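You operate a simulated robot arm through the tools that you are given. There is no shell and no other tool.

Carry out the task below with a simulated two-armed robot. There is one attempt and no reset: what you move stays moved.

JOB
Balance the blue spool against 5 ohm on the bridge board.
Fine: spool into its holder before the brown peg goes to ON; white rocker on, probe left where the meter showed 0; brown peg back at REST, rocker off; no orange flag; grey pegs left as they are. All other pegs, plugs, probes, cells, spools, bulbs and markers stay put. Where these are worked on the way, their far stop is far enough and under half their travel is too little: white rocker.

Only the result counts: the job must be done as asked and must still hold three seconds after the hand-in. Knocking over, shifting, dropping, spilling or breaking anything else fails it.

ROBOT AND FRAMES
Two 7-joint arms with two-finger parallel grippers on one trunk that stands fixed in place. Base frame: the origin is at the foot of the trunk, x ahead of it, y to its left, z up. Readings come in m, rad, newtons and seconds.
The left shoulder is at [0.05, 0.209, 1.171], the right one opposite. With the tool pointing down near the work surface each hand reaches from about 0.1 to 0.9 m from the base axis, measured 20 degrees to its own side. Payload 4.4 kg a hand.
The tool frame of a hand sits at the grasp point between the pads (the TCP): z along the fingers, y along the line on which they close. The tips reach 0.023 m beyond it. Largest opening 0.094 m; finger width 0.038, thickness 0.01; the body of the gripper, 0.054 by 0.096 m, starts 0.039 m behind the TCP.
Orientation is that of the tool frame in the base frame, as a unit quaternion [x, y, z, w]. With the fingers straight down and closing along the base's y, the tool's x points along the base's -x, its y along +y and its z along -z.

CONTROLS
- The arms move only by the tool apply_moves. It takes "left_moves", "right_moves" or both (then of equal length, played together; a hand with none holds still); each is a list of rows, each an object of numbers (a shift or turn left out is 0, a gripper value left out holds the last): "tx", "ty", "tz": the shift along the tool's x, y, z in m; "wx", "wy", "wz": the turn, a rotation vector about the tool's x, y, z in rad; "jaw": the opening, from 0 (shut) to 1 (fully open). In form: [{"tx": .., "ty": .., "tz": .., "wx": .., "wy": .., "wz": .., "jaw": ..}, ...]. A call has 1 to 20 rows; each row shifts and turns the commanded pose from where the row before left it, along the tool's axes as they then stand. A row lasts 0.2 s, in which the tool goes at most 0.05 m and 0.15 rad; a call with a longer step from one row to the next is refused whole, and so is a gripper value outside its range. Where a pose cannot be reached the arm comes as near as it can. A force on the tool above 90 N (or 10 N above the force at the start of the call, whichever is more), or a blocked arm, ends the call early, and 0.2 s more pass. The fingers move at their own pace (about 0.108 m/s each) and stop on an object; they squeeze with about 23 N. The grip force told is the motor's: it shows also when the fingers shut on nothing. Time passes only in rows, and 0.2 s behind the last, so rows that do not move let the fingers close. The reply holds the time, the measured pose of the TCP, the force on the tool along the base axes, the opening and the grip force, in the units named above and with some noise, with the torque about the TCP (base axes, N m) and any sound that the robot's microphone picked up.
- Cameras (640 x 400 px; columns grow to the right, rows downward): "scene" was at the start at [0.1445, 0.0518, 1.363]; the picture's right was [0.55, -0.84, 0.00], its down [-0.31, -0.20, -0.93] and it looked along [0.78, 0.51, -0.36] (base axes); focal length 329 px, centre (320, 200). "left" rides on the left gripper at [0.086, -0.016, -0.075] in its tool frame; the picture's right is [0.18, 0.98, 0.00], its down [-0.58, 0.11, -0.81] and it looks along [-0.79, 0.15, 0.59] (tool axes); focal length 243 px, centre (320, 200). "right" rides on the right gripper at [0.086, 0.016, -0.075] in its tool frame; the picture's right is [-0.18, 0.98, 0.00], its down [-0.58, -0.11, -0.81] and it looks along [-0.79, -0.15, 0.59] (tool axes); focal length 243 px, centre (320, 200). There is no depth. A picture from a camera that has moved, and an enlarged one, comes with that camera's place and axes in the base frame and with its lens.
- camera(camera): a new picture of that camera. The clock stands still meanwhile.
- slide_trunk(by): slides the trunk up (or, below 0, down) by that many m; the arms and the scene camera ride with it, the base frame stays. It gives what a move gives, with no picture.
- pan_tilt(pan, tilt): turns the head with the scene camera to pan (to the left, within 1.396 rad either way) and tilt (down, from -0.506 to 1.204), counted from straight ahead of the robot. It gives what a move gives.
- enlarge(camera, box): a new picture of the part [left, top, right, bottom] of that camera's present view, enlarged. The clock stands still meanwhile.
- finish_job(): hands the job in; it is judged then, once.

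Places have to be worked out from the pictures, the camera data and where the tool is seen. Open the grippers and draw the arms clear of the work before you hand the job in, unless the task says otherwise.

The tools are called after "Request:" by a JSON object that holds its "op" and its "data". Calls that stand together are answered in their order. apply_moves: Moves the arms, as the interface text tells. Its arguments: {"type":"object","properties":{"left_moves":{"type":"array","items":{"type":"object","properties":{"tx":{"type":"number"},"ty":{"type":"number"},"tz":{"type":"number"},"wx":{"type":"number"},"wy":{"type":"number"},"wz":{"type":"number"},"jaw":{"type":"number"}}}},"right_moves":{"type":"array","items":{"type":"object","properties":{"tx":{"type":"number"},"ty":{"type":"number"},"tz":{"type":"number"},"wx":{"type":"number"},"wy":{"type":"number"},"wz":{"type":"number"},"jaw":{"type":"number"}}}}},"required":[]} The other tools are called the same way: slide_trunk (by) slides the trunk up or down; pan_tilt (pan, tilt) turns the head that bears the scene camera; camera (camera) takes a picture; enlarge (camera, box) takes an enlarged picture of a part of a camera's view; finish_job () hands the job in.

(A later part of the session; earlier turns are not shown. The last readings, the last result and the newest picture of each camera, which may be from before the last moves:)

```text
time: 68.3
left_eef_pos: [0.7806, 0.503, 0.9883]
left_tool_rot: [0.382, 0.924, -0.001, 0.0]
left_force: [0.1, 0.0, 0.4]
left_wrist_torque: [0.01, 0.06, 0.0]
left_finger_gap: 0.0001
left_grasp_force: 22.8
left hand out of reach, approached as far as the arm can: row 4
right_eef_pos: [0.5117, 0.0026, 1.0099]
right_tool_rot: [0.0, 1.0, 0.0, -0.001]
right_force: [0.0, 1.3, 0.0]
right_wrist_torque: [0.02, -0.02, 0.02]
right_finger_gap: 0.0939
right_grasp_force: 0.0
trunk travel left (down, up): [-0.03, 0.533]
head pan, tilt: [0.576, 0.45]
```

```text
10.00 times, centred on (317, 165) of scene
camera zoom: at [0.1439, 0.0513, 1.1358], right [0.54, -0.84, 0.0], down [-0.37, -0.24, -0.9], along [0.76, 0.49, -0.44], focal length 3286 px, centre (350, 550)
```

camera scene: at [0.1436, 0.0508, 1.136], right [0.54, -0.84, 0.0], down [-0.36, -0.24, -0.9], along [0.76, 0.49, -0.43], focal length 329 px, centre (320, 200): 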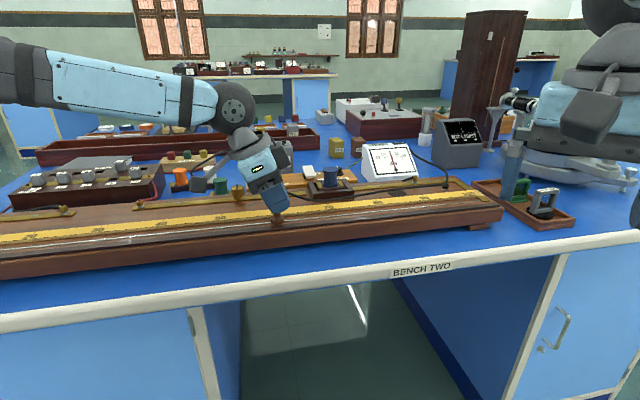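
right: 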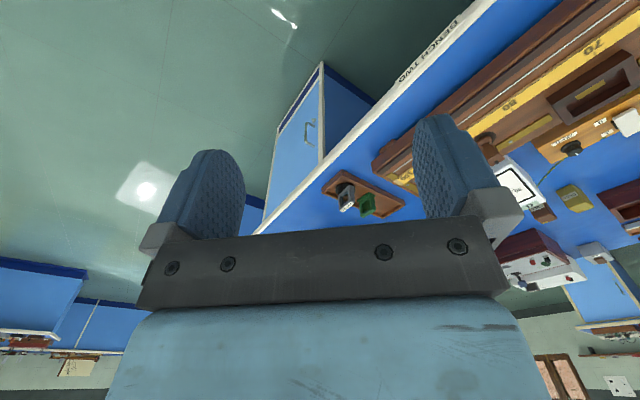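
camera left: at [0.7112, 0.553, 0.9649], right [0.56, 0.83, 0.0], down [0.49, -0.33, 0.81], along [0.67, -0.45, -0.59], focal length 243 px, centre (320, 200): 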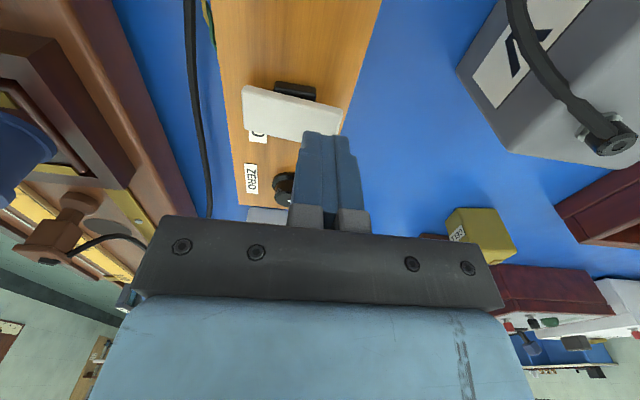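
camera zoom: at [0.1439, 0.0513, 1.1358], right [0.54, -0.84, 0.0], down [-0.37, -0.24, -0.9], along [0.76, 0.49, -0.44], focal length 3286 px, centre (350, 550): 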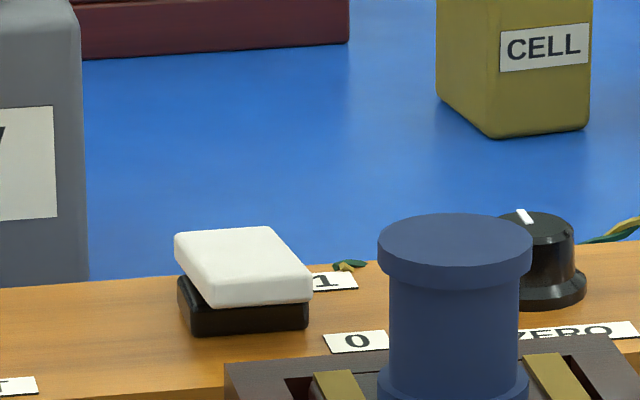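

Rocker is on at "1", meter reads 0 d with the probe off the wire, no flag. Now go back to the probe: move over it, re-tilt 0.38 rad and open the jaw.

Request:
{"op": "apply_moves", "data": {"left_moves": [{"ty": -0.036, "tx": -0.02, "jaw": 0.4}, {"ty": -0.036, "tx": -0.02}, {"ty": -0.036, "tx": -0.02}, {"ty": -0.036, "tx": -0.02}, {"ty": -0.0357, "tx": -0.02}, {"wy": -0.13}, {"wy": -0.13}, {"wy": -0.12}, {"tx": -0.0146, "tz": 0.0058}, {}]}}

Request:
{"op": "camera", "data": {"camera": "left"}}

Request:
{"op": "enlarge", "data": {"camera": "left", "box": [240, 0, 400, 100]}}

```text
time: 70.5
left_eef_pos: [0.7339, 0.2935, 0.9888]
left_tool_rot: [0.376, 0.907, -0.072, 0.175]
left_force: [-0.1, -0.5, -0.5]
left_wrist_torque: [0.0, 0.01, 0.01]
left_finger_gap: 0.0375
left_grasp_force: 0.0
right_eef_pos: [0.5114, 0.0026, 1.0102]
right_tool_rot: [-0.001, 1.0, 0.0, 0.0]
right_force: [0.5, -0.8, 0.0]
right_wrist_torque: [-0.02, -0.02, -0.01]
right_finger_gap: 0.0939
right_grasp_force: 0.0
trunk travel left (down, up): [-0.03, 0.533]
head pan, tilt: [0.576, 0.45]
```

```text
taken
camera left: at [0.6465, 0.3591, 1.0254], right [0.57, 0.82, -0.07], down [0.25, -0.09, 0.96], along [0.78, -0.57, -0.25], focal length 243 px, centre (320, 200)
```

left: 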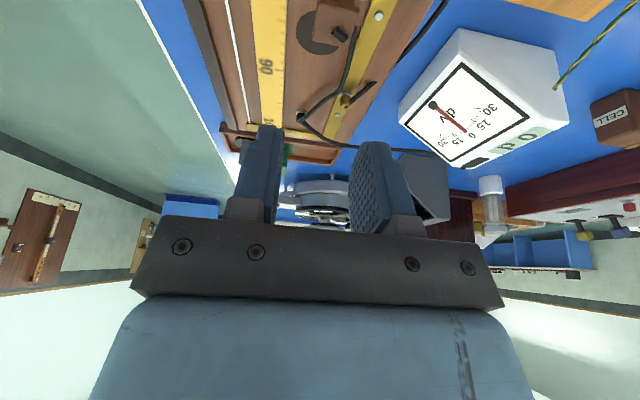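

```text
4.00 times, centred on (320, 50) of left
camera zoom: at [0.6465, 0.3591, 1.0254], right [0.57, 0.82, -0.07], down [0.25, -0.09, 0.96], along [0.78, -0.57, -0.25], focal length 970 px, centre (320, 800)
```

zoom: 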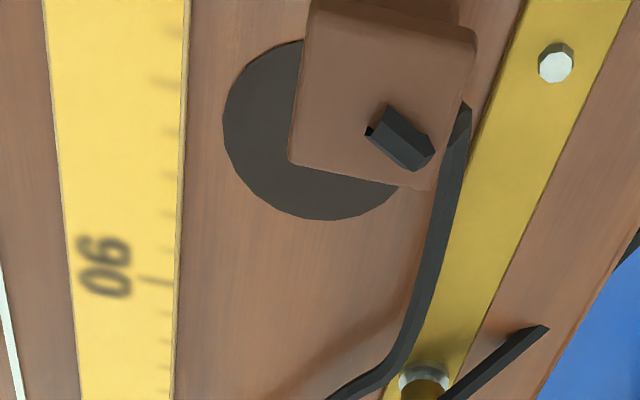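

The head is at e≈0.311, n≈0.729, still square. Descend to the previous grip height and close.

Request:
{"op": "apply_moves", "data": {"left_moves": [{"tx": 0.0115, "ty": 0.0022, "tz": 0.0289}, {"tx": 0.0115, "tz": 0.0289}, {"tx": 0.0113, "tz": 0.0284}, {}, {"jaw": 0.2}, {"jaw": 0.0}, {"jaw": 0.0}, {"jaw": 0.0}]}}

Request:
{"op": "camera", "data": {"camera": "left"}}

Request:
{"op": "enlarge", "data": {"camera": "scene", "box": [310, 130, 470, 230]}}

```text
time: 72.3
left_eef_pos: [0.7369, 0.295, 0.8954]
left_tool_rot: [0.376, 0.907, -0.072, 0.175]
left_force: [-0.2, -0.8, 0.8]
left_wrist_torque: [0.03, -0.01, 0.01]
left_finger_gap: 0.0185
left_grasp_force: 22.7
right_eef_pos: [0.5127, 0.0046, 1.0107]
right_tool_rot: [0.001, 1.0, 0.0, 0.0]
right_force: [0.0, 0.1, -0.4]
right_wrist_torque: [0.03, 0.03, -0.03]
right_finger_gap: 0.0941
right_grasp_force: 0.0
trunk travel left (down, up): [-0.03, 0.533]
head pan, tilt: [0.576, 0.45]
```

```text
taken
camera left: at [0.6488, 0.3597, 0.9328], right [0.57, 0.82, -0.07], down [0.25, -0.09, 0.96], along [0.78, -0.57, -0.26], focal length 243 px, centre (320, 200)
```

left: 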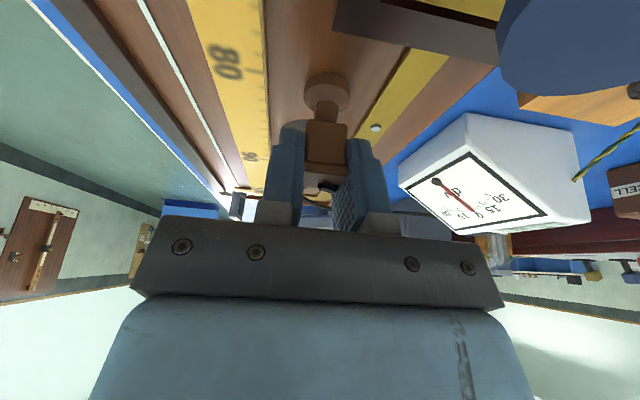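

```text
4.00 times, centred on (390, 180) of scene
camera zoom: at [0.1437, 0.0511, 1.1359], right [0.54, -0.84, 0.0], down [-0.36, -0.24, -0.9], along [0.76, 0.49, -0.44], focal length 1314 px, centre (40, 280)
```

zoom: 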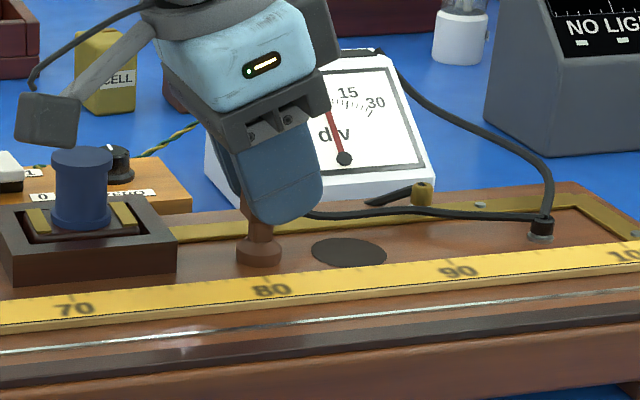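

Gripped again. Lift, swing to the wire line and carry to ≈50 cm, hovering ~6 mm above the wire.

Request:
{"op": "apply_moves", "data": {"left_moves": [{"tx": -0.0056, "tz": -0.0139}, {"tx": -0.0056, "tz": -0.0139}, {"ty": -0.0364}, {"ty": -0.0363}, {"tx": 0.0414, "tz": -0.0165}, {"tx": 0.0414, "tz": -0.0165}, {"tx": 0.0414, "tz": -0.0165}, {"tx": 0.0414, "tz": -0.0165}, {"tx": 0.0414, "tz": -0.0165}, {"tx": 0.0414, "tz": -0.0165}, {"tx": 0.0414, "tz": -0.0165}, {"tx": 0.0056, "tz": 0.0139}, {"tx": 0.0033, "tz": 0.0084}, {}]}}

Request:
{"op": "camera", "data": {"camera": "scene"}}

Request:
{"op": "enlarge", "data": {"camera": "scene", "box": [200, 180, 280, 230]}}

Request:
{"op": "enlarge", "data": {"camera": "scene", "box": [350, 125, 446, 185]}}

```text
time: 75.3
left_eef_pos: [0.463, 0.4628, 0.9021]
left_tool_rot: [0.376, 0.907, -0.073, 0.175]
left_force: [0.5, 0.5, -0.7]
left_wrist_torque: [-0.02, 0.0, -0.03]
left_finger_gap: 0.0184
left_grasp_force: 22.9
right_eef_pos: [0.511, 0.0036, 1.0118]
right_tool_rot: [-0.001, 1.0, 0.0, 0.0]
right_force: [-0.2, 0.6, -0.1]
right_wrist_torque: [0.0, 0.01, 0.01]
right_finger_gap: 0.094
right_grasp_force: 0.1
trunk travel left (down, up): [-0.03, 0.533]
head pan, tilt: [0.576, 0.45]
```

```text
taken
camera scene: at [0.1436, 0.0512, 1.1359], right [0.54, -0.84, 0.0], down [-0.36, -0.24, -0.9], along [0.76, 0.49, -0.44], focal length 329 px, centre (320, 200)
```

scene: 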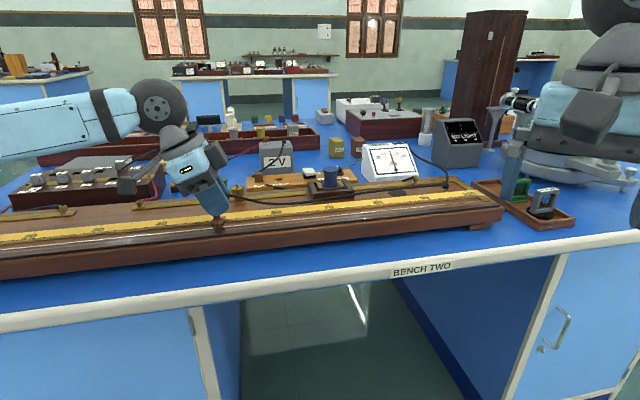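

```text
8.00 times, centred on (240, 205) of scene
camera zoom: at [0.1436, 0.0512, 1.1359], right [0.54, -0.84, 0.0], down [-0.36, -0.24, -0.9], along [0.76, 0.49, -0.44], focal length 2629 px, centre (960, 160)
```

zoom: 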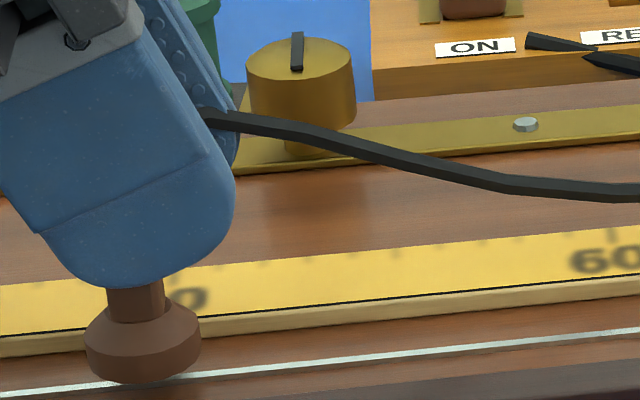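

```text
6.67 times, centred on (398, 155) of scene
camera zoom: at [0.1436, 0.0512, 1.1359], right [0.54, -0.84, 0.0], down [-0.36, -0.24, -0.9], along [0.76, 0.49, -0.44], focal length 2191 px, centre (-200, 500)
```

zoom: 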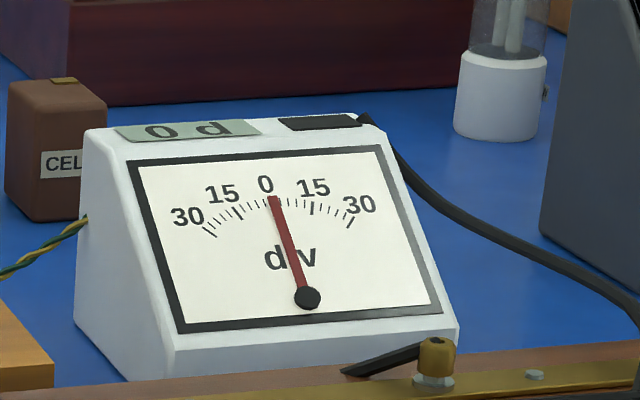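

Hovering at ≈50 cm, meter 0 d. Now touch down.

Request:
{"op": "apply_moves", "data": {"left_moves": [{"tx": 0.0015, "tz": 0.0037}, {"tx": 0.0009, "tz": 0.0023}]}}

Request:
{"op": "enlarge", "data": {"camera": "scene", "box": [350, 125, 446, 185]}}

Request:
{"op": "enlarge", "data": {"camera": "scene", "box": [200, 180, 280, 230]}}

```text
time: 75.9
left_eef_pos: [0.4633, 0.4648, 0.8959]
left_tool_rot: [0.376, 0.907, -0.073, 0.175]
left_force: [-1.1, 1.4, -0.4]
left_wrist_torque: [0.05, -0.01, -0.05]
left_finger_gap: 0.0188
left_grasp_force: 22.8
right_eef_pos: [0.5131, 0.0031, 1.0118]
right_tool_rot: [0.0, 1.0, 0.0, 0.0]
right_force: [0.6, 0.0, 0.5]
right_wrist_torque: [0.02, 0.05, -0.01]
right_finger_gap: 0.0939
right_grasp_force: 0.1
trunk travel left (down, up): [-0.03, 0.533]
head pan, tilt: [0.576, 0.45]
```

```text
6.67 times, centred on (398, 155) of scene
camera zoom: at [0.1437, 0.0512, 1.1359], right [0.54, -0.84, 0.0], down [-0.36, -0.24, -0.9], along [0.76, 0.49, -0.44], focal length 2191 px, centre (-200, 500)
```

zoom: 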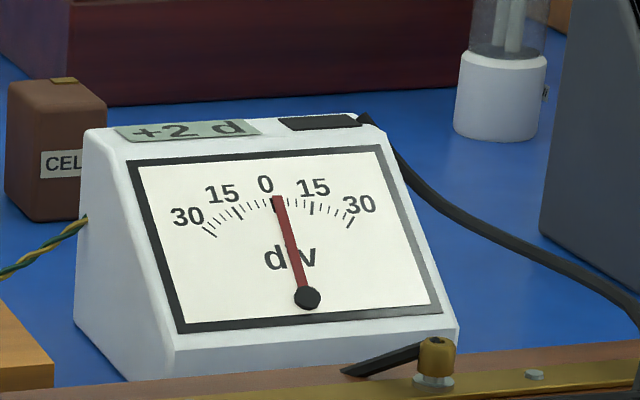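

```text
8.00 times, centred on (240, 205) of scene
camera zoom: at [0.1437, 0.0512, 1.1359], right [0.54, -0.84, 0.0], down [-0.36, -0.24, -0.9], along [0.76, 0.49, -0.44], focal length 2629 px, centre (960, 160)
```

zoom: 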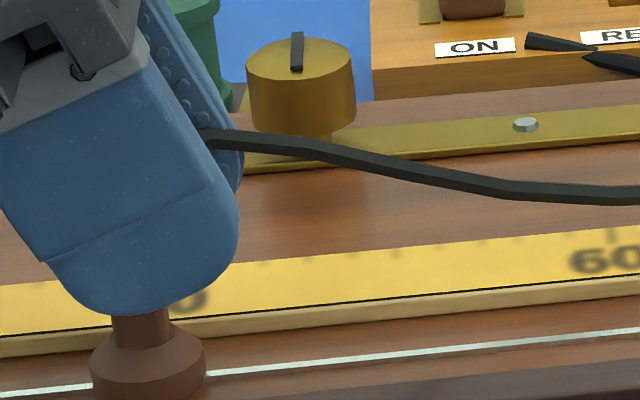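

Reading +2 d, perhaps still settling. Wait briefly and read again.

Request:
{"op": "apply_moves", "data": {"left_moves": [{}]}}

Request:
{"op": "enlarge", "data": {"camera": "scene", "box": [350, 125, 446, 185]}}

```text
time: 76.3
left_eef_pos: [0.4638, 0.464, 0.8955]
left_tool_rot: [0.376, 0.907, -0.072, 0.174]
left_force: [-0.2, 0.7, -0.6]
left_wrist_torque: [0.01, -0.03, -0.02]
left_finger_gap: 0.0189
left_grasp_force: 23.0
right_eef_pos: [0.5119, 0.0028, 1.0113]
right_tool_rot: [-0.001, 1.0, 0.001, 0.0]
right_force: [0.2, 0.2, -0.1]
right_wrist_torque: [-0.02, 0.05, -0.02]
right_finger_gap: 0.0939
right_grasp_force: 0.0
trunk travel left (down, up): [-0.03, 0.533]
head pan, tilt: [0.576, 0.45]
```

```text
6.67 times, centred on (398, 155) of scene
camera zoom: at [0.1437, 0.0512, 1.1359], right [0.54, -0.84, 0.0], down [-0.36, -0.24, -0.9], along [0.76, 0.49, -0.44], focal length 2191 px, centre (-200, 500)
```

zoom: 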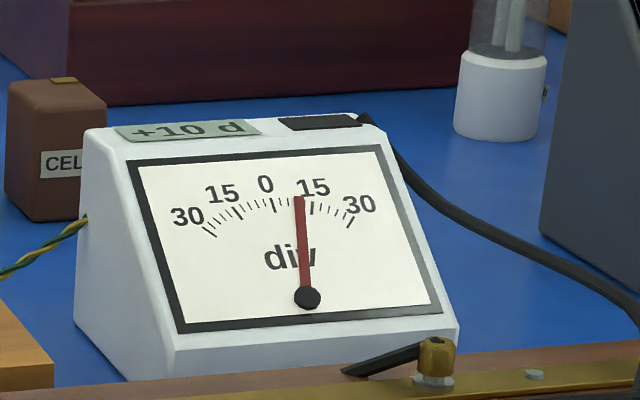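

+10 d and rising with lag. One more short wait to see where it settles.

Request:
{"op": "apply_moves", "data": {"left_moves": [{}]}}

Request:
{"op": "enlarge", "data": {"camera": "scene", "box": [350, 125, 446, 185]}}

```text
time: 76.7
left_eef_pos: [0.4624, 0.464, 0.8958]
left_tool_rot: [0.377, 0.907, -0.073, 0.174]
left_force: [0.3, 0.2, -0.3]
left_wrist_torque: [-0.01, -0.04, 0.02]
left_finger_gap: 0.0187
left_grasp_force: 23.0
right_eef_pos: [0.5125, 0.0036, 1.0103]
right_tool_rot: [0.0, 1.0, 0.0, 0.0]
right_force: [0.3, 0.2, 0.2]
right_wrist_torque: [0.03, 0.01, 0.03]
right_finger_gap: 0.0937
right_grasp_force: 0.0
trunk travel left (down, up): [-0.03, 0.533]
head pan, tilt: [0.576, 0.45]
```

```text
6.67 times, centred on (398, 155) of scene
camera zoom: at [0.1437, 0.0512, 1.1359], right [0.54, -0.84, 0.0], down [-0.36, -0.24, -0.9], along [0.76, 0.49, -0.44], focal length 2191 px, centre (-200, 500)
```

zoom: 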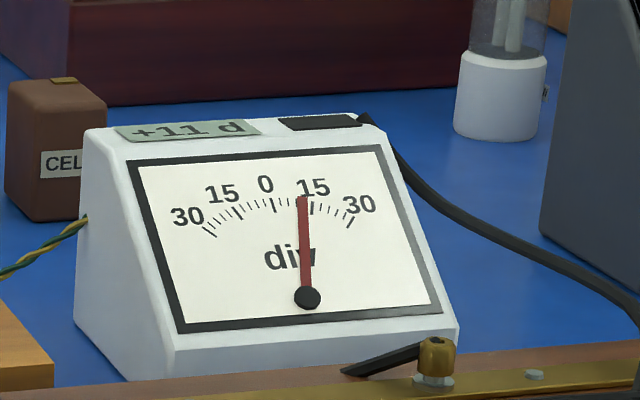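

It settles near +11 d at ≈50 cm. Lift, move +2 cm (to ≈52) and touch again to find the slope.

Request:
{"op": "apply_moves", "data": {"left_moves": [{"tx": -0.0022, "tz": -0.0056}, {"tx": -0.0186, "tz": 0.0074}, {"tx": 0.0022, "tz": 0.0056}, {}, {}, {}, {}]}}

Request:
{"op": "enlarge", "data": {"camera": "scene", "box": [350, 125, 446, 185]}}

Request:
{"op": "enlarge", "data": {"camera": "scene", "box": [200, 180, 280, 230]}}

```text
time: 78.3
left_eef_pos: [0.477, 0.4494, 0.8958]
left_tool_rot: [0.376, 0.907, -0.072, 0.175]
left_force: [2.1, -0.4, 6.1]
left_wrist_torque: [0.02, -0.09, 0.0]
left_finger_gap: 0.0188
left_grasp_force: 22.3
right_eef_pos: [0.5117, 0.0034, 1.0102]
right_tool_rot: [0.0, 1.0, 0.0, 0.0]
right_force: [-0.2, -0.1, -0.1]
right_wrist_torque: [0.0, 0.02, 0.02]
right_finger_gap: 0.094
right_grasp_force: 0.1
trunk travel left (down, up): [-0.03, 0.533]
head pan, tilt: [0.576, 0.45]
```

```text
6.67 times, centred on (398, 155) of scene
camera zoom: at [0.1435, 0.0507, 1.136], right [0.54, -0.84, 0.0], down [-0.36, -0.24, -0.9], along [0.76, 0.49, -0.43], focal length 2191 px, centre (-200, 500)
```

zoom: 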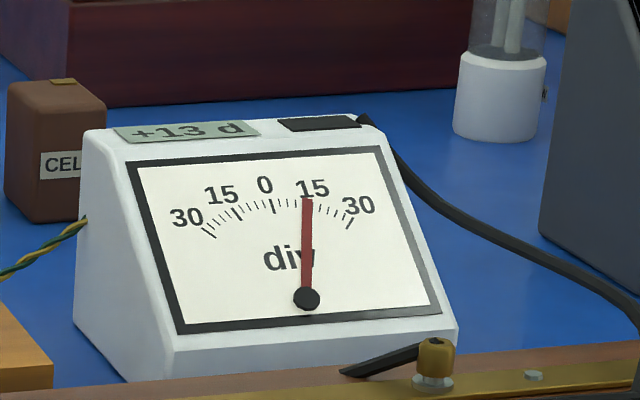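

```text
8.00 times, centred on (240, 205) of scene
camera zoom: at [0.1435, 0.0507, 1.136], right [0.54, -0.84, 0.0], down [-0.36, -0.24, -0.9], along [0.76, 0.49, -0.43], focal length 2629 px, centre (960, 160)
```

zoom: 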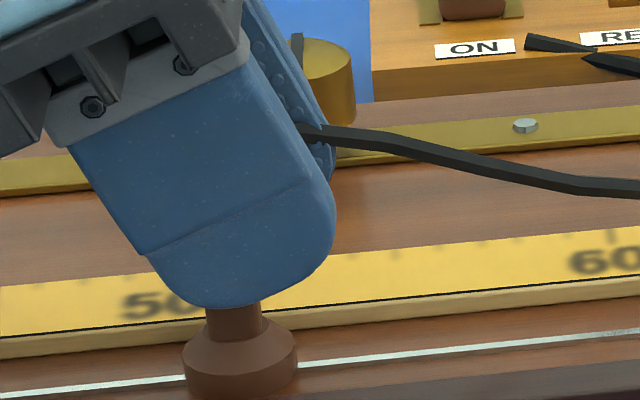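

At ≈52 it reads +13 d, so about 1 div per cm, increasing with position; balance should be near 39 cm. Lift, carry to ≈39 and touch.

Request:
{"op": "apply_moves", "data": {"left_moves": [{"tx": -0.0037, "tz": -0.0093}, {"tx": 0.0407, "tz": -0.0163}, {"tx": 0.0407, "tz": -0.0163}, {"tx": 0.0407, "tz": -0.0163}, {"tx": 0.0024, "tz": 0.006}, {"tx": 0.0011, "tz": 0.0028}, {}, {}, {}, {}]}}

Request:
{"op": "enlarge", "data": {"camera": "scene", "box": [350, 125, 446, 185]}}

Request:
{"op": "enlarge", "data": {"camera": "scene", "box": [100, 160, 228, 240]}}

```text
time: 80.7
left_eef_pos: [0.3793, 0.5127, 0.9589]
left_tool_rot: [0.39, 0.909, 0.005, 0.148]
left_force: [0.0, -0.3, -0.8]
left_wrist_torque: [0.0, -0.01, 0.01]
left_finger_gap: 0.0188
left_grasp_force: 23.1
right_eef_pos: [0.5068, -0.0332, 1.0168]
right_tool_rot: [0.0, 1.0, 0.026, 0.004]
right_force: [-0.1, -0.5, 0.0]
right_wrist_torque: [-0.02, 0.04, -0.01]
right_finger_gap: 0.0939
right_grasp_force: 0.1
trunk travel left (down, up): [-0.03, 0.533]
head pan, tilt: [0.576, 0.45]
stopped in row 10 (left hand): the arm was blocked; the commanded pose is now the measured one
```

```text
6.67 times, centred on (398, 155) of scene
camera zoom: at [0.1368, 0.0082, 1.141], right [0.54, -0.84, -0.04], down [-0.36, -0.19, -0.91], along [0.76, 0.51, -0.4], focal length 2191 px, centre (-200, 500)
```

zoom: 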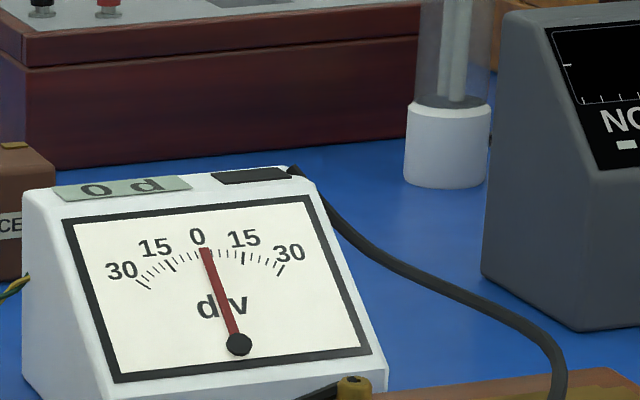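

```text
5.00 times, centred on (164, 200) of scene
camera zoom: at [0.1368, 0.0082, 1.141], right [0.54, -0.84, -0.04], down [-0.36, -0.19, -0.91], along [0.76, 0.51, -0.4], focal length 1643 px, centre (1100, 200)
```

zoom: 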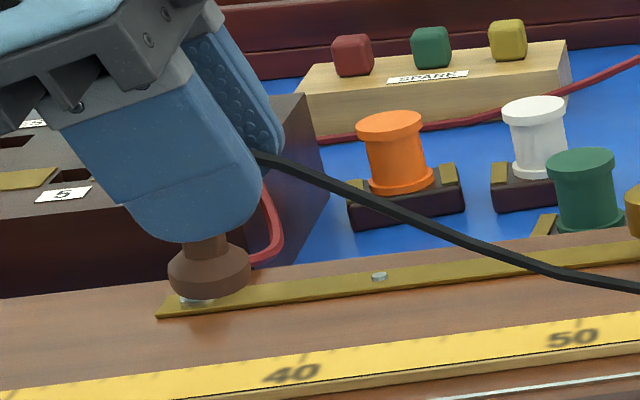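

The arm got blocked and the body leaned – something (probably the elbow/forearm) is hitting the bench. Let me look before moving.

Request:
{"op": "camera", "data": {"camera": "scene"}}

Request:
{"op": "camera", "data": {"camera": "left"}}

Request:
{"op": "camera", "data": {"camera": "right"}}

```text
taken
camera scene: at [0.1368, 0.0082, 1.141], right [0.54, -0.84, -0.04], down [-0.36, -0.19, -0.91], along [0.76, 0.51, -0.4], focal length 329 px, centre (320, 200)
```

scene: 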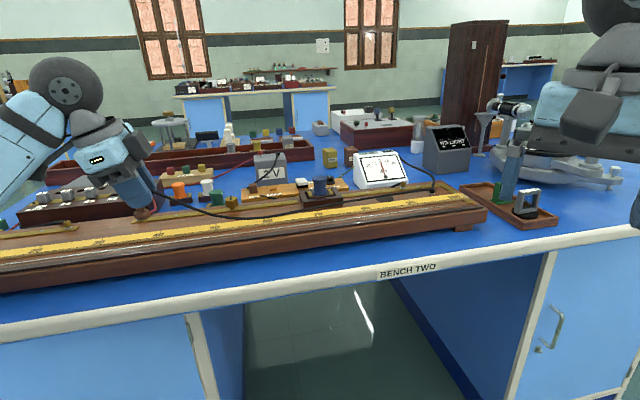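

```text
taken
camera left: at [0.2918, 0.5714, 1.0058], right [0.57, 0.82, 0.07], down [0.24, -0.25, 0.94], along [0.78, -0.52, -0.34], focal length 243 px, centre (320, 200)
```

left: 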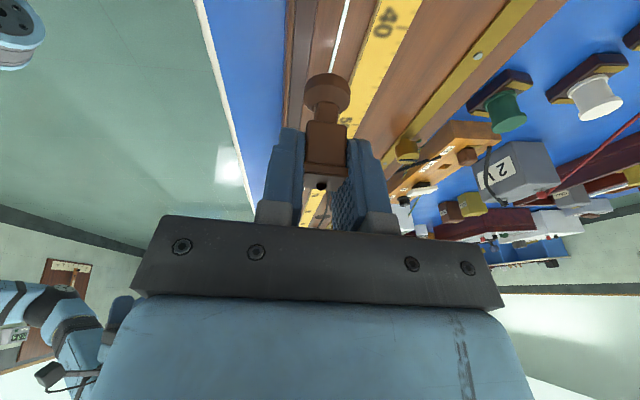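

```text
taken
camera right: at [0.4187, -0.0193, 1.0912], right [0.18, 0.98, 0.05], down [0.57, -0.15, 0.8], along [0.8, -0.12, -0.59], focal length 243 px, centre (320, 200)
```

right: 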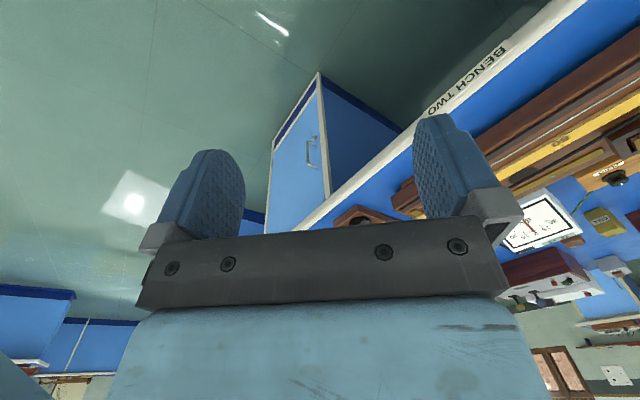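

The body leans to the right; I pan the head left to see what the left elbow/forearm is pressing on.

Request:
{"op": "pan_tilt", "data": {"pan": 1.3, "tilt": 0.45}}

Request:
{"op": "camera", "data": {"camera": "scene"}}

```text
time: 81.8
left_eef_pos: [0.3805, 0.513, 0.9594]
left_tool_rot: [0.39, 0.909, 0.006, 0.147]
left_force: [-1.0, -0.5, -0.6]
left_wrist_torque: [0.04, -0.03, -0.01]
left_finger_gap: 0.0186
left_grasp_force: 23.1
right_eef_pos: [0.5063, -0.0316, 1.0176]
right_tool_rot: [0.0, 1.0, 0.025, 0.005]
right_force: [1.0, 0.4, 0.5]
right_wrist_torque: [0.01, 0.0, 0.0]
right_finger_gap: 0.0938
right_grasp_force: 0.2
trunk travel left (down, up): [-0.03, 0.533]
head pan, tilt: [1.3, 0.45]
```

```text
taken
camera scene: at [0.0835, 0.0473, 1.1428], right [0.96, -0.27, 0.0], down [-0.11, -0.37, -0.92], along [0.25, 0.89, -0.39], focal length 329 px, centre (320, 200)
```

scene: 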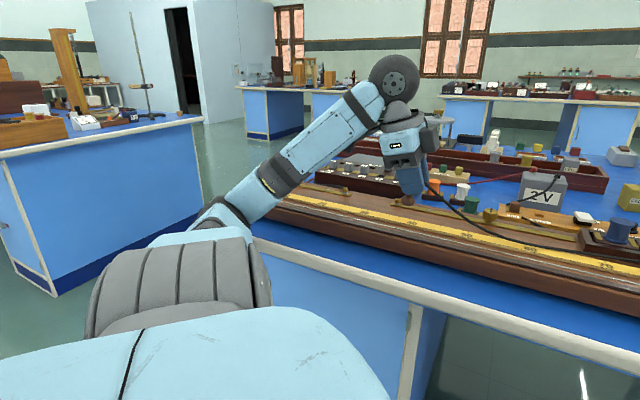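

The elbow appears to be pressing at the bench's front edge because the trunk is so low. I back the tool off in +e in small steps and check that the body comes upright.

Request:
{"op": "apply_moves", "data": {"left_moves": [{"tx": -0.015, "tz": 0.0}, {"tx": -0.02, "tz": 0.002}, {"tx": -0.02, "tz": 0.002}]}}

Request:
{"op": "camera", "data": {"camera": "scene"}}

```text
time: 82.6
left_eef_pos: [0.4229, 0.5042, 0.9339]
left_tool_rot: [0.385, 0.909, -0.026, 0.157]
left_force: [0.0, -1.2, -0.7]
left_wrist_torque: [0.02, 0.0, 0.06]
left_finger_gap: 0.0186
left_grasp_force: 23.3
right_eef_pos: [0.5129, 0.0026, 1.0084]
right_tool_rot: [0.0, 1.0, 0.001, 0.0]
right_force: [-0.3, -0.5, 0.7]
right_wrist_torque: [0.07, -0.02, -0.02]
right_finger_gap: 0.0941
right_grasp_force: 0.1
trunk travel left (down, up): [-0.03, 0.533]
head pan, tilt: [1.3, 0.45]
```

```text
taken
camera scene: at [0.0908, 0.0881, 1.1332], right [0.96, -0.27, 0.0], down [-0.12, -0.42, -0.9], along [0.24, 0.87, -0.43], focal length 329 px, centre (320, 200)
```

scene: 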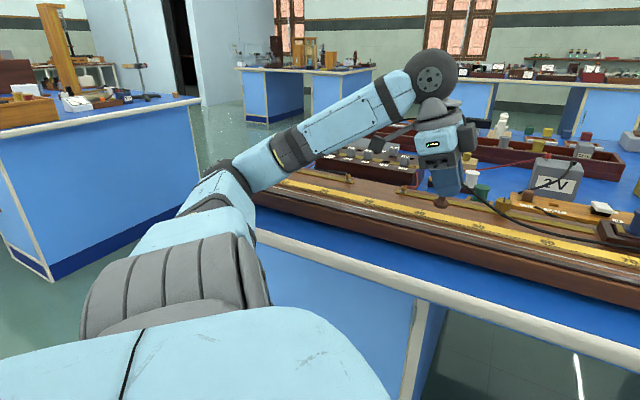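

The body is upright again. I raise the trunk by 0.12 m (away from the bench) before going on, then correct the slight tool rotation it picked up.

Request:
{"op": "slide_trunk", "data": {"by": 0.12}}

Request:
{"op": "apply_moves", "data": {"left_moves": [{"wx": 0.067, "wy": -0.069, "wz": -0.031}, {}]}}

Request:
{"op": "pan_tilt", "data": {"pan": 0.75, "tilt": 0.6}}

Request:
{"op": "camera", "data": {"camera": "scene"}}

Request:
{"op": "camera", "data": {"camera": "left"}}

```text
time: 84.1
left_eef_pos: [0.422, 0.5075, 1.0566]
left_tool_rot: [0.384, 0.91, -0.027, 0.156]
left_force: [-0.3, -0.1, -0.8]
left_wrist_torque: [-0.02, -0.04, -0.02]
left_finger_gap: 0.0186
left_grasp_force: 23.2
right_eef_pos: [0.5121, 0.004, 1.1299]
right_tool_rot: [0.0, 1.0, 0.0, 0.0]
right_force: [0.1, -1.4, 0.0]
right_wrist_torque: [-0.03, 0.03, -0.01]
right_finger_gap: 0.094
right_grasp_force: 0.0
trunk travel left (down, up): [-0.15, 0.413]
head pan, tilt: [1.3, 0.45]
```

```text
time: 84.7
left_eef_pos: [0.4231, 0.5069, 1.0567]
left_tool_rot: [0.374, 0.908, -0.072, 0.174]
left_force: [0.0, -0.3, -0.7]
left_wrist_torque: [-0.01, -0.03, -0.01]
left_finger_gap: 0.0188
left_grasp_force: 22.7
right_eef_pos: [0.5118, 0.0025, 1.1314]
right_tool_rot: [0.0, 1.0, 0.0, 0.0]
right_force: [-0.5, -0.5, 0.0]
right_wrist_torque: [-0.01, 0.0, -0.01]
right_finger_gap: 0.0941
right_grasp_force: 0.1
trunk travel left (down, up): [-0.15, 0.413]
head pan, tilt: [1.3, 0.45]
```

```text
time: 85.6
left_eef_pos: [0.4229, 0.5075, 1.0558]
left_tool_rot: [0.375, 0.908, -0.073, 0.174]
left_force: [0.1, -0.4, -0.9]
left_wrist_torque: [-0.01, 0.0, -0.03]
left_finger_gap: 0.0188
left_grasp_force: 23.2
right_eef_pos: [0.5127, 0.003, 1.1311]
right_tool_rot: [0.0, 1.0, 0.0, 0.0]
right_force: [0.5, -0.2, 0.0]
right_wrist_torque: [-0.03, 0.01, 0.03]
right_finger_gap: 0.0939
right_grasp_force: 0.1
trunk travel left (down, up): [-0.15, 0.413]
head pan, tilt: [0.75, 0.6]
```

```text
taken
camera scene: at [0.1313, 0.0616, 1.2424], right [0.68, -0.73, 0.0], down [-0.41, -0.39, -0.83], along [0.6, 0.56, -0.56], focal length 329 px, centre (320, 200)
```

scene: 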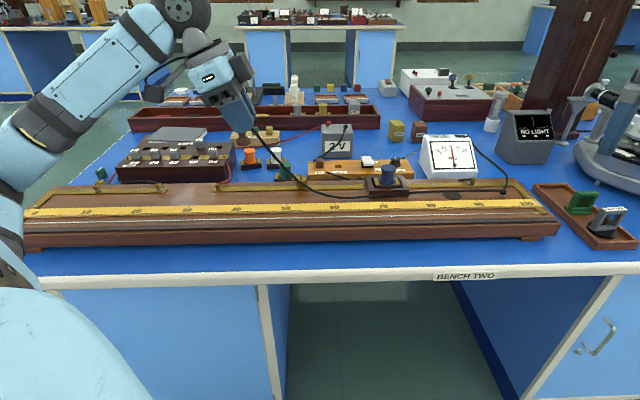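

```text
taken
camera left: at [0.3351, 0.5723, 1.0931], right [0.57, 0.82, -0.07], down [0.25, -0.09, 0.96], along [0.78, -0.57, -0.26], focal length 243 px, centre (320, 200)
```

left: 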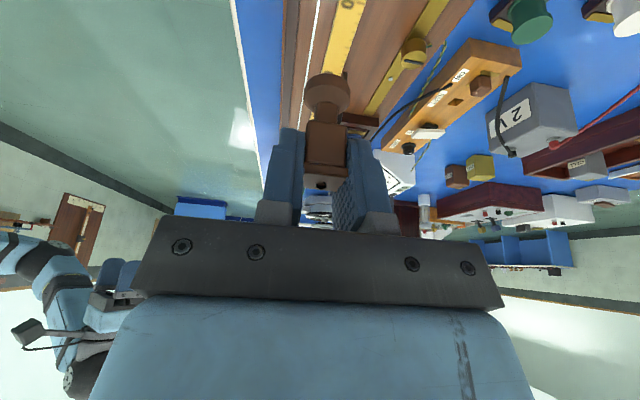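

All looks in place. I verify that the board and neighbours haven't moved by enlarging the scale and the left end.

Request:
{"op": "enlarge", "data": {"camera": "scene", "box": [20, 130, 276, 290]}}

Request:
{"op": "enlarge", "data": {"camera": "scene", "box": [260, 130, 516, 290]}}

```text
2.50 times, centred on (148, 210) of scene
camera zoom: at [0.1313, 0.0616, 1.2424], right [0.68, -0.73, 0.0], down [-0.41, -0.39, -0.83], along [0.6, 0.56, -0.56], focal length 822 px, centre (750, 175)
```

zoom: 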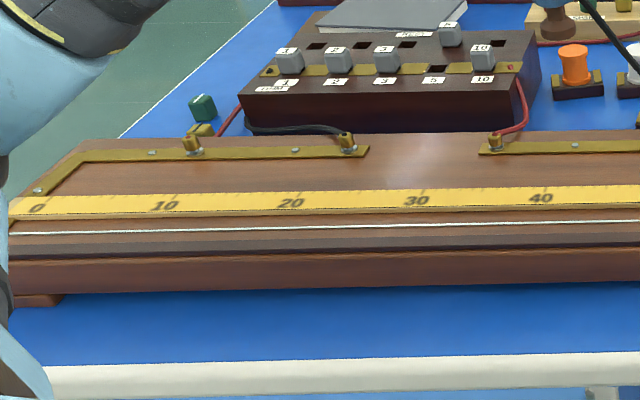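

```text
2.50 times, centred on (388, 210) of scene
camera zoom: at [0.1313, 0.0616, 1.2424], right [0.68, -0.73, 0.0], down [-0.41, -0.39, -0.83], along [0.6, 0.56, -0.56], focal length 822 px, centre (150, 175)
```

zoom: 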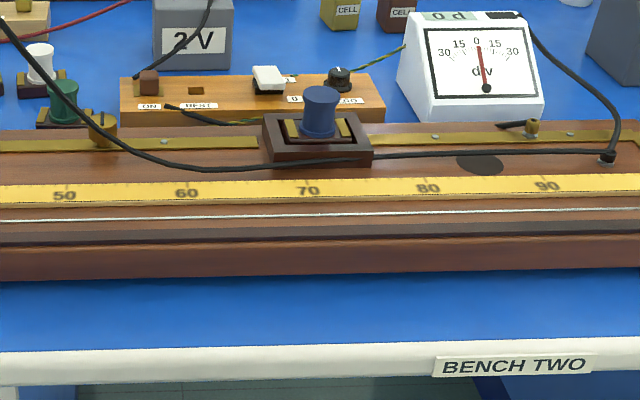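

Nothing has shifted (scale labels 10, 50, 90 are where they were). Now with the higher trunk I move to ≈39 cm and descend to just above the wire, checking the body pose.

Request:
{"op": "apply_moves", "data": {"left_moves": [{"tx": 0.0242, "tz": -0.0097}, {"tx": 0.0241, "tz": -0.0096}, {"tx": 0.0139, "tz": 0.0348}, {"tx": 0.0139, "tz": 0.0348}, {"tx": 0.0139, "tz": 0.0348}, {}]}}

Request:
{"op": "camera", "data": {"camera": "scene"}}

```text
time: 87.0
left_eef_pos: [0.3879, 0.5434, 0.9422]
left_tool_rot: [0.374, 0.908, -0.072, 0.174]
left_force: [0.3, 0.2, -1.4]
left_wrist_torque: [-0.03, 0.01, 0.05]
left_finger_gap: 0.0189
left_grasp_force: 22.7
right_eef_pos: [0.5121, 0.0027, 1.1315]
right_tool_rot: [-0.001, 1.0, 0.0, 0.0]
right_force: [-0.1, 0.0, 0.1]
right_wrist_torque: [-0.01, -0.03, -0.01]
right_finger_gap: 0.0939
right_grasp_force: 0.0
trunk travel left (down, up): [-0.15, 0.413]
head pan, tilt: [0.75, 0.6]
```

```text
taken
camera scene: at [0.1312, 0.0612, 1.2424], right [0.68, -0.73, 0.0], down [-0.41, -0.39, -0.83], along [0.6, 0.56, -0.56], focal length 329 px, centre (320, 200)
```

scene: 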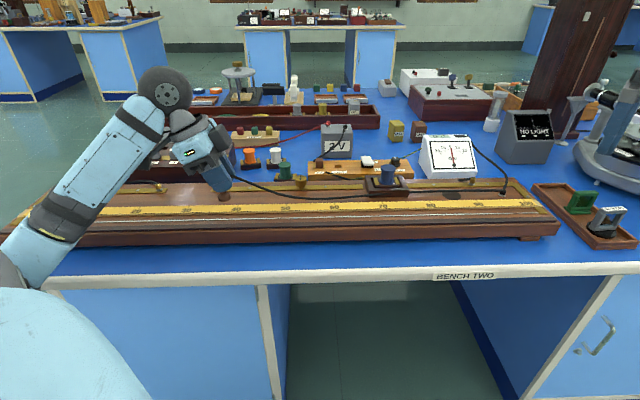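

The elbow is again low over the bench's front edge. For more clearance I raise the trunk another 0.12 m and then lower the tool.

Request:
{"op": "slide_trunk", "data": {"by": 0.12}}

Request:
{"op": "apply_moves", "data": {"left_moves": [{"tx": 0.0139, "tz": 0.0348}, {"tx": 0.0139, "tz": 0.0348}, {"tx": 0.0139, "tz": 0.0348}, {"tx": 0.0111, "tz": 0.0279}, {}]}}

Request:
{"op": "camera", "data": {"camera": "scene"}}

```text
time: 88.5
left_eef_pos: [0.3887, 0.5435, 1.0625]
left_tool_rot: [0.374, 0.908, -0.072, 0.173]
left_force: [0.4, -0.7, -0.5]
left_wrist_torque: [0.03, 0.0, -0.03]
left_finger_gap: 0.0189
left_grasp_force: 22.8
right_eef_pos: [0.5118, 0.0028, 1.2503]
right_tool_rot: [0.0, 1.0, 0.001, -0.001]
right_force: [0.4, 0.2, -0.3]
right_wrist_torque: [0.04, 0.01, 0.03]
right_finger_gap: 0.0937
right_grasp_force: 0.0
trunk travel left (down, up): [-0.27, 0.293]
head pan, tilt: [0.75, 0.6]
```

```text
time: 89.7
left_eef_pos: [0.3867, 0.5439, 0.9208]
left_tool_rot: [0.374, 0.908, -0.072, 0.174]
left_force: [0.5, 0.1, -1.6]
left_wrist_torque: [0.03, -0.01, -0.01]
left_finger_gap: 0.0184
left_grasp_force: 23.3
right_eef_pos: [0.5121, 0.0034, 1.2498]
right_tool_rot: [0.001, 1.0, -0.001, 0.0]
right_force: [-0.2, 0.9, -0.1]
right_wrist_torque: [0.01, -0.04, 0.02]
right_finger_gap: 0.0939
right_grasp_force: 0.1
trunk travel left (down, up): [-0.27, 0.293]
head pan, tilt: [0.75, 0.6]
```

```text
taken
camera scene: at [0.1313, 0.0613, 1.3624], right [0.68, -0.73, 0.0], down [-0.41, -0.39, -0.83], along [0.6, 0.56, -0.56], focal length 329 px, centre (320, 200)
```

scene: 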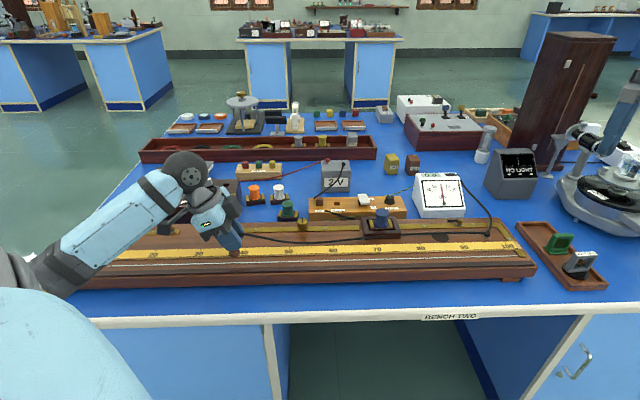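

Good clearance now (elbow about z≈1.0). Lower the probe onto the wire at ≈39 cm and let the meter settle.

Request:
{"op": "apply_moves", "data": {"left_moves": [{"tx": 0.0056, "tz": 0.0139}, {"tx": 0.0024, "tz": 0.006}, {"tx": 0.0013, "tz": 0.0033}, {}]}}

Request:
{"op": "enlarge", "data": {"camera": "scene", "box": [390, 155, 486, 225]}}

Request:
{"op": "enlarge", "data": {"camera": "scene", "box": [190, 210, 290, 275]}}

```text
time: 90.7
left_eef_pos: [0.3868, 0.5432, 0.895]
left_tool_rot: [0.374, 0.908, -0.072, 0.174]
left_force: [-0.7, 0.2, -1.0]
left_wrist_torque: [-0.01, -0.01, -0.01]
left_finger_gap: 0.0188
left_grasp_force: 22.6
right_eef_pos: [0.5115, 0.004, 1.2505]
right_tool_rot: [0.0, 1.0, 0.0, 0.0]
right_force: [1.0, 0.3, 0.0]
right_wrist_torque: [0.03, 0.05, 0.03]
right_finger_gap: 0.0942
right_grasp_force: 0.0
trunk travel left (down, up): [-0.27, 0.293]
head pan, tilt: [0.75, 0.6]
```

```text
5.71 times, centred on (438, 190) of scene
camera zoom: at [0.1313, 0.0614, 1.3623], right [0.68, -0.73, 0.0], down [-0.41, -0.39, -0.83], along [0.6, 0.56, -0.56], focal length 1878 px, centre (-354, 257)
```

zoom: 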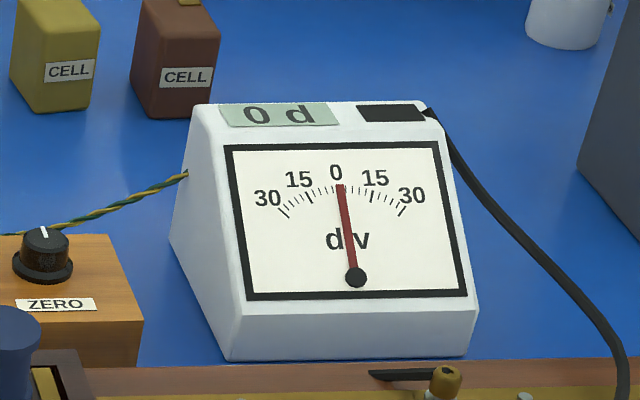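

```text
6.15 times, centred on (240, 242) of scene
camera zoom: at [0.1313, 0.0614, 1.3623], right [0.68, -0.73, 0.0], down [-0.41, -0.39, -0.83], along [0.6, 0.56, -0.56], focal length 2022 px, centre (812, -62)
```

zoom: 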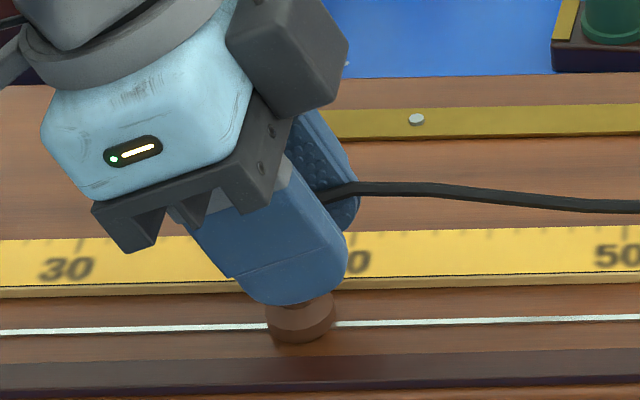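

Reading 0 d so far, but no contact force. Wait for settling and lower a touch more to be sure it contacts.

Request:
{"op": "apply_moves", "data": {"left_moves": [{}, {}, {"tx": 0.0004, "tz": 0.0009}, {}, {}]}}

Request:
{"op": "enlarge", "data": {"camera": "scene", "box": [390, 155, 486, 225]}}

Request:
{"op": "enlarge", "data": {"camera": "scene", "box": [200, 230, 280, 280]}}

```text
time: 91.9
left_eef_pos: [0.3889, 0.544, 0.8948]
left_tool_rot: [0.375, 0.908, -0.071, 0.175]
left_force: [0.5, 0.8, 4.2]
left_wrist_torque: [0.0, -0.01, -0.03]
left_finger_gap: 0.0185
left_grasp_force: 22.7
right_eef_pos: [0.5125, 0.0021, 1.2509]
right_tool_rot: [0.001, 1.0, -0.001, 0.001]
right_force: [-0.4, 0.9, 0.5]
right_wrist_torque: [0.02, 0.02, -0.01]
right_finger_gap: 0.0937
right_grasp_force: 0.0
trunk travel left (down, up): [-0.27, 0.293]
head pan, tilt: [0.75, 0.6]
```

```text
5.71 times, centred on (438, 190) of scene
camera zoom: at [0.131, 0.061, 1.3625], right [0.68, -0.73, 0.0], down [-0.41, -0.39, -0.83], along [0.6, 0.56, -0.56], focal length 1878 px, centre (-354, 257)
```

zoom: 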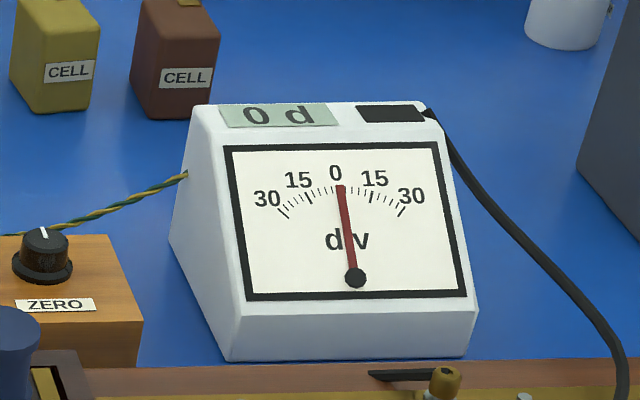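

```text
8.00 times, centred on (240, 255) of scene
camera zoom: at [0.131, 0.061, 1.3625], right [0.68, -0.73, 0.0], down [-0.41, -0.39, -0.83], along [0.6, 0.56, -0.56], focal length 2629 px, centre (960, -240)
```

zoom: 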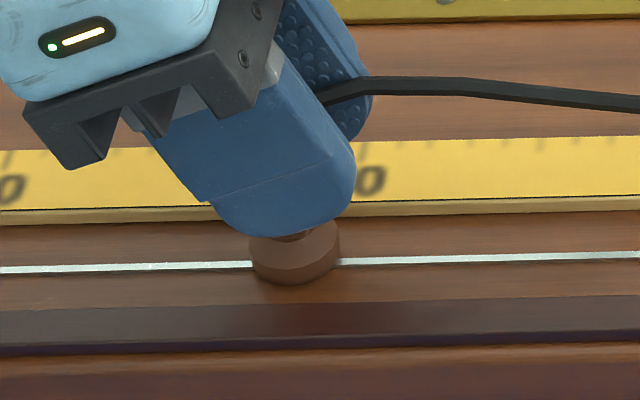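

In contact (4.2 N) and reading 0 d at ≈39.0 cm. To centre within the zero zone I sample a little either side: first +1 cm.

Request:
{"op": "apply_moves", "data": {"left_moves": [{"tx": -0.0019, "tz": -0.0046}, {"tx": -0.0093, "tz": 0.0037}, {"tx": 0.0019, "tz": 0.0046}, {}, {}, {}, {}]}}

Request:
{"op": "enlarge", "data": {"camera": "scene", "box": [390, 155, 486, 225]}}

```text
time: 93.5
left_eef_pos: [0.3944, 0.5359, 0.8949]
left_tool_rot: [0.374, 0.908, -0.071, 0.175]
left_force: [1.6, 2.5, 9.0]
left_wrist_torque: [0.11, -0.08, 0.02]
left_finger_gap: 0.0188
left_grasp_force: 22.8
right_eef_pos: [0.5126, 0.0024, 1.2514]
right_tool_rot: [0.001, 1.0, 0.001, 0.0]
right_force: [0.1, -0.3, 0.5]
right_wrist_torque: [-0.01, 0.0, 0.01]
right_finger_gap: 0.0939
right_grasp_force: 0.1
trunk travel left (down, up): [-0.27, 0.293]
head pan, tilt: [0.75, 0.6]
```

```text
5.71 times, centred on (438, 190) of scene
camera zoom: at [0.1308, 0.0608, 1.3625], right [0.68, -0.73, 0.0], down [-0.41, -0.38, -0.83], along [0.6, 0.56, -0.56], focal length 1878 px, centre (-354, 257)
```

zoom: 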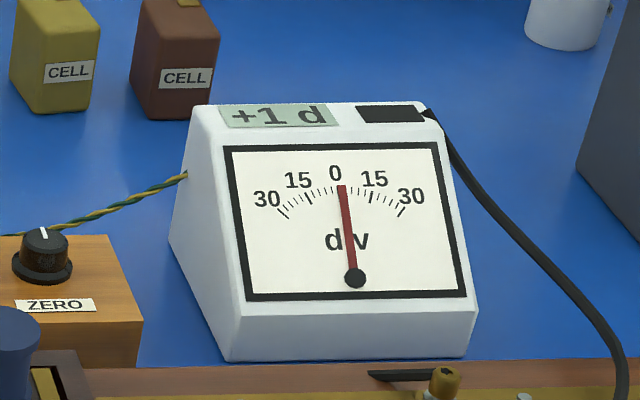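

+1 d at ≈40.0 cm. Now test ≈38.0 cm.

Request:
{"op": "apply_moves", "data": {"left_moves": [{"tx": -0.0022, "tz": -0.0056}, {"tx": 0.0186, "tz": -0.0074}, {"tx": 0.0019, "tz": 0.0048}, {}, {}, {}, {}]}}

Request:
{"op": "enlarge", "data": {"camera": "scene", "box": [390, 155, 486, 225]}}

```text
time: 95.1
left_eef_pos: [0.3813, 0.5505, 0.8957]
left_tool_rot: [0.374, 0.908, -0.073, 0.173]
left_force: [0.6, -0.3, -0.6]
left_wrist_torque: [0.01, -0.01, 0.01]
left_finger_gap: 0.0185
left_grasp_force: 22.6
right_eef_pos: [0.5114, 0.0034, 1.2511]
right_tool_rot: [0.001, 1.0, 0.001, 0.001]
right_force: [-0.5, 0.4, 0.1]
right_wrist_torque: [0.02, 0.01, -0.01]
right_finger_gap: 0.094
right_grasp_force: 0.0
trunk travel left (down, up): [-0.27, 0.293]
head pan, tilt: [0.75, 0.6]
```

```text
5.71 times, centred on (438, 190) of scene
camera zoom: at [0.1314, 0.0615, 1.3623], right [0.68, -0.73, 0.0], down [-0.41, -0.39, -0.82], along [0.6, 0.56, -0.57], focal length 1878 px, centre (-354, 257)
```

zoom: 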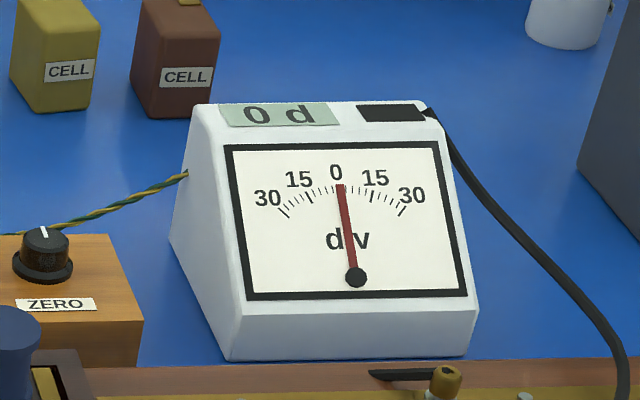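

0 d but maybe not in contact (no force). Lower 1 mm and read again.

Request:
{"op": "apply_moves", "data": {"left_moves": [{"tx": 0.0004, "tz": 0.001}, {}, {}, {}, {}]}}

Request:
{"op": "enlarge", "data": {"camera": "scene", "box": [390, 155, 486, 225]}}

```text
time: 96.3
left_eef_pos: [0.381, 0.5505, 0.8956]
left_tool_rot: [0.374, 0.908, -0.072, 0.174]
left_force: [2.1, 2.5, 7.7]
left_wrist_torque: [0.04, -0.08, 0.0]
left_finger_gap: 0.0189
left_grasp_force: 22.7
right_eef_pos: [0.5116, 0.0023, 1.2506]
right_tool_rot: [0.0, 1.0, 0.001, 0.0]
right_force: [-0.5, 0.6, 0.1]
right_wrist_torque: [0.02, 0.0, -0.01]
right_finger_gap: 0.0941
right_grasp_force: 0.1
trunk travel left (down, up): [-0.27, 0.293]
head pan, tilt: [0.75, 0.6]
```

```text
5.71 times, centred on (438, 190) of scene
camera zoom: at [0.131, 0.0609, 1.3625], right [0.68, -0.73, 0.0], down [-0.41, -0.39, -0.83], along [0.6, 0.56, -0.56], focal length 1878 px, centre (-354, 257)
```

zoom: 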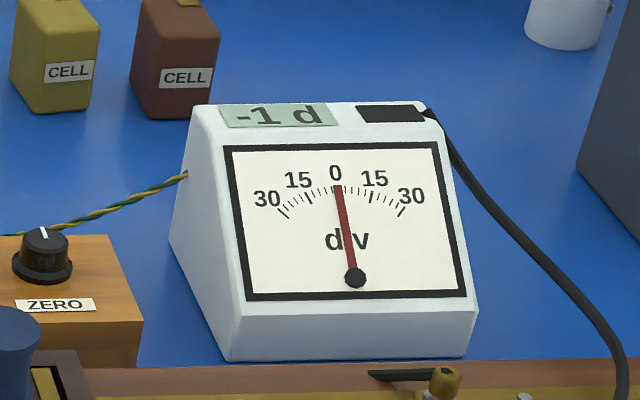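

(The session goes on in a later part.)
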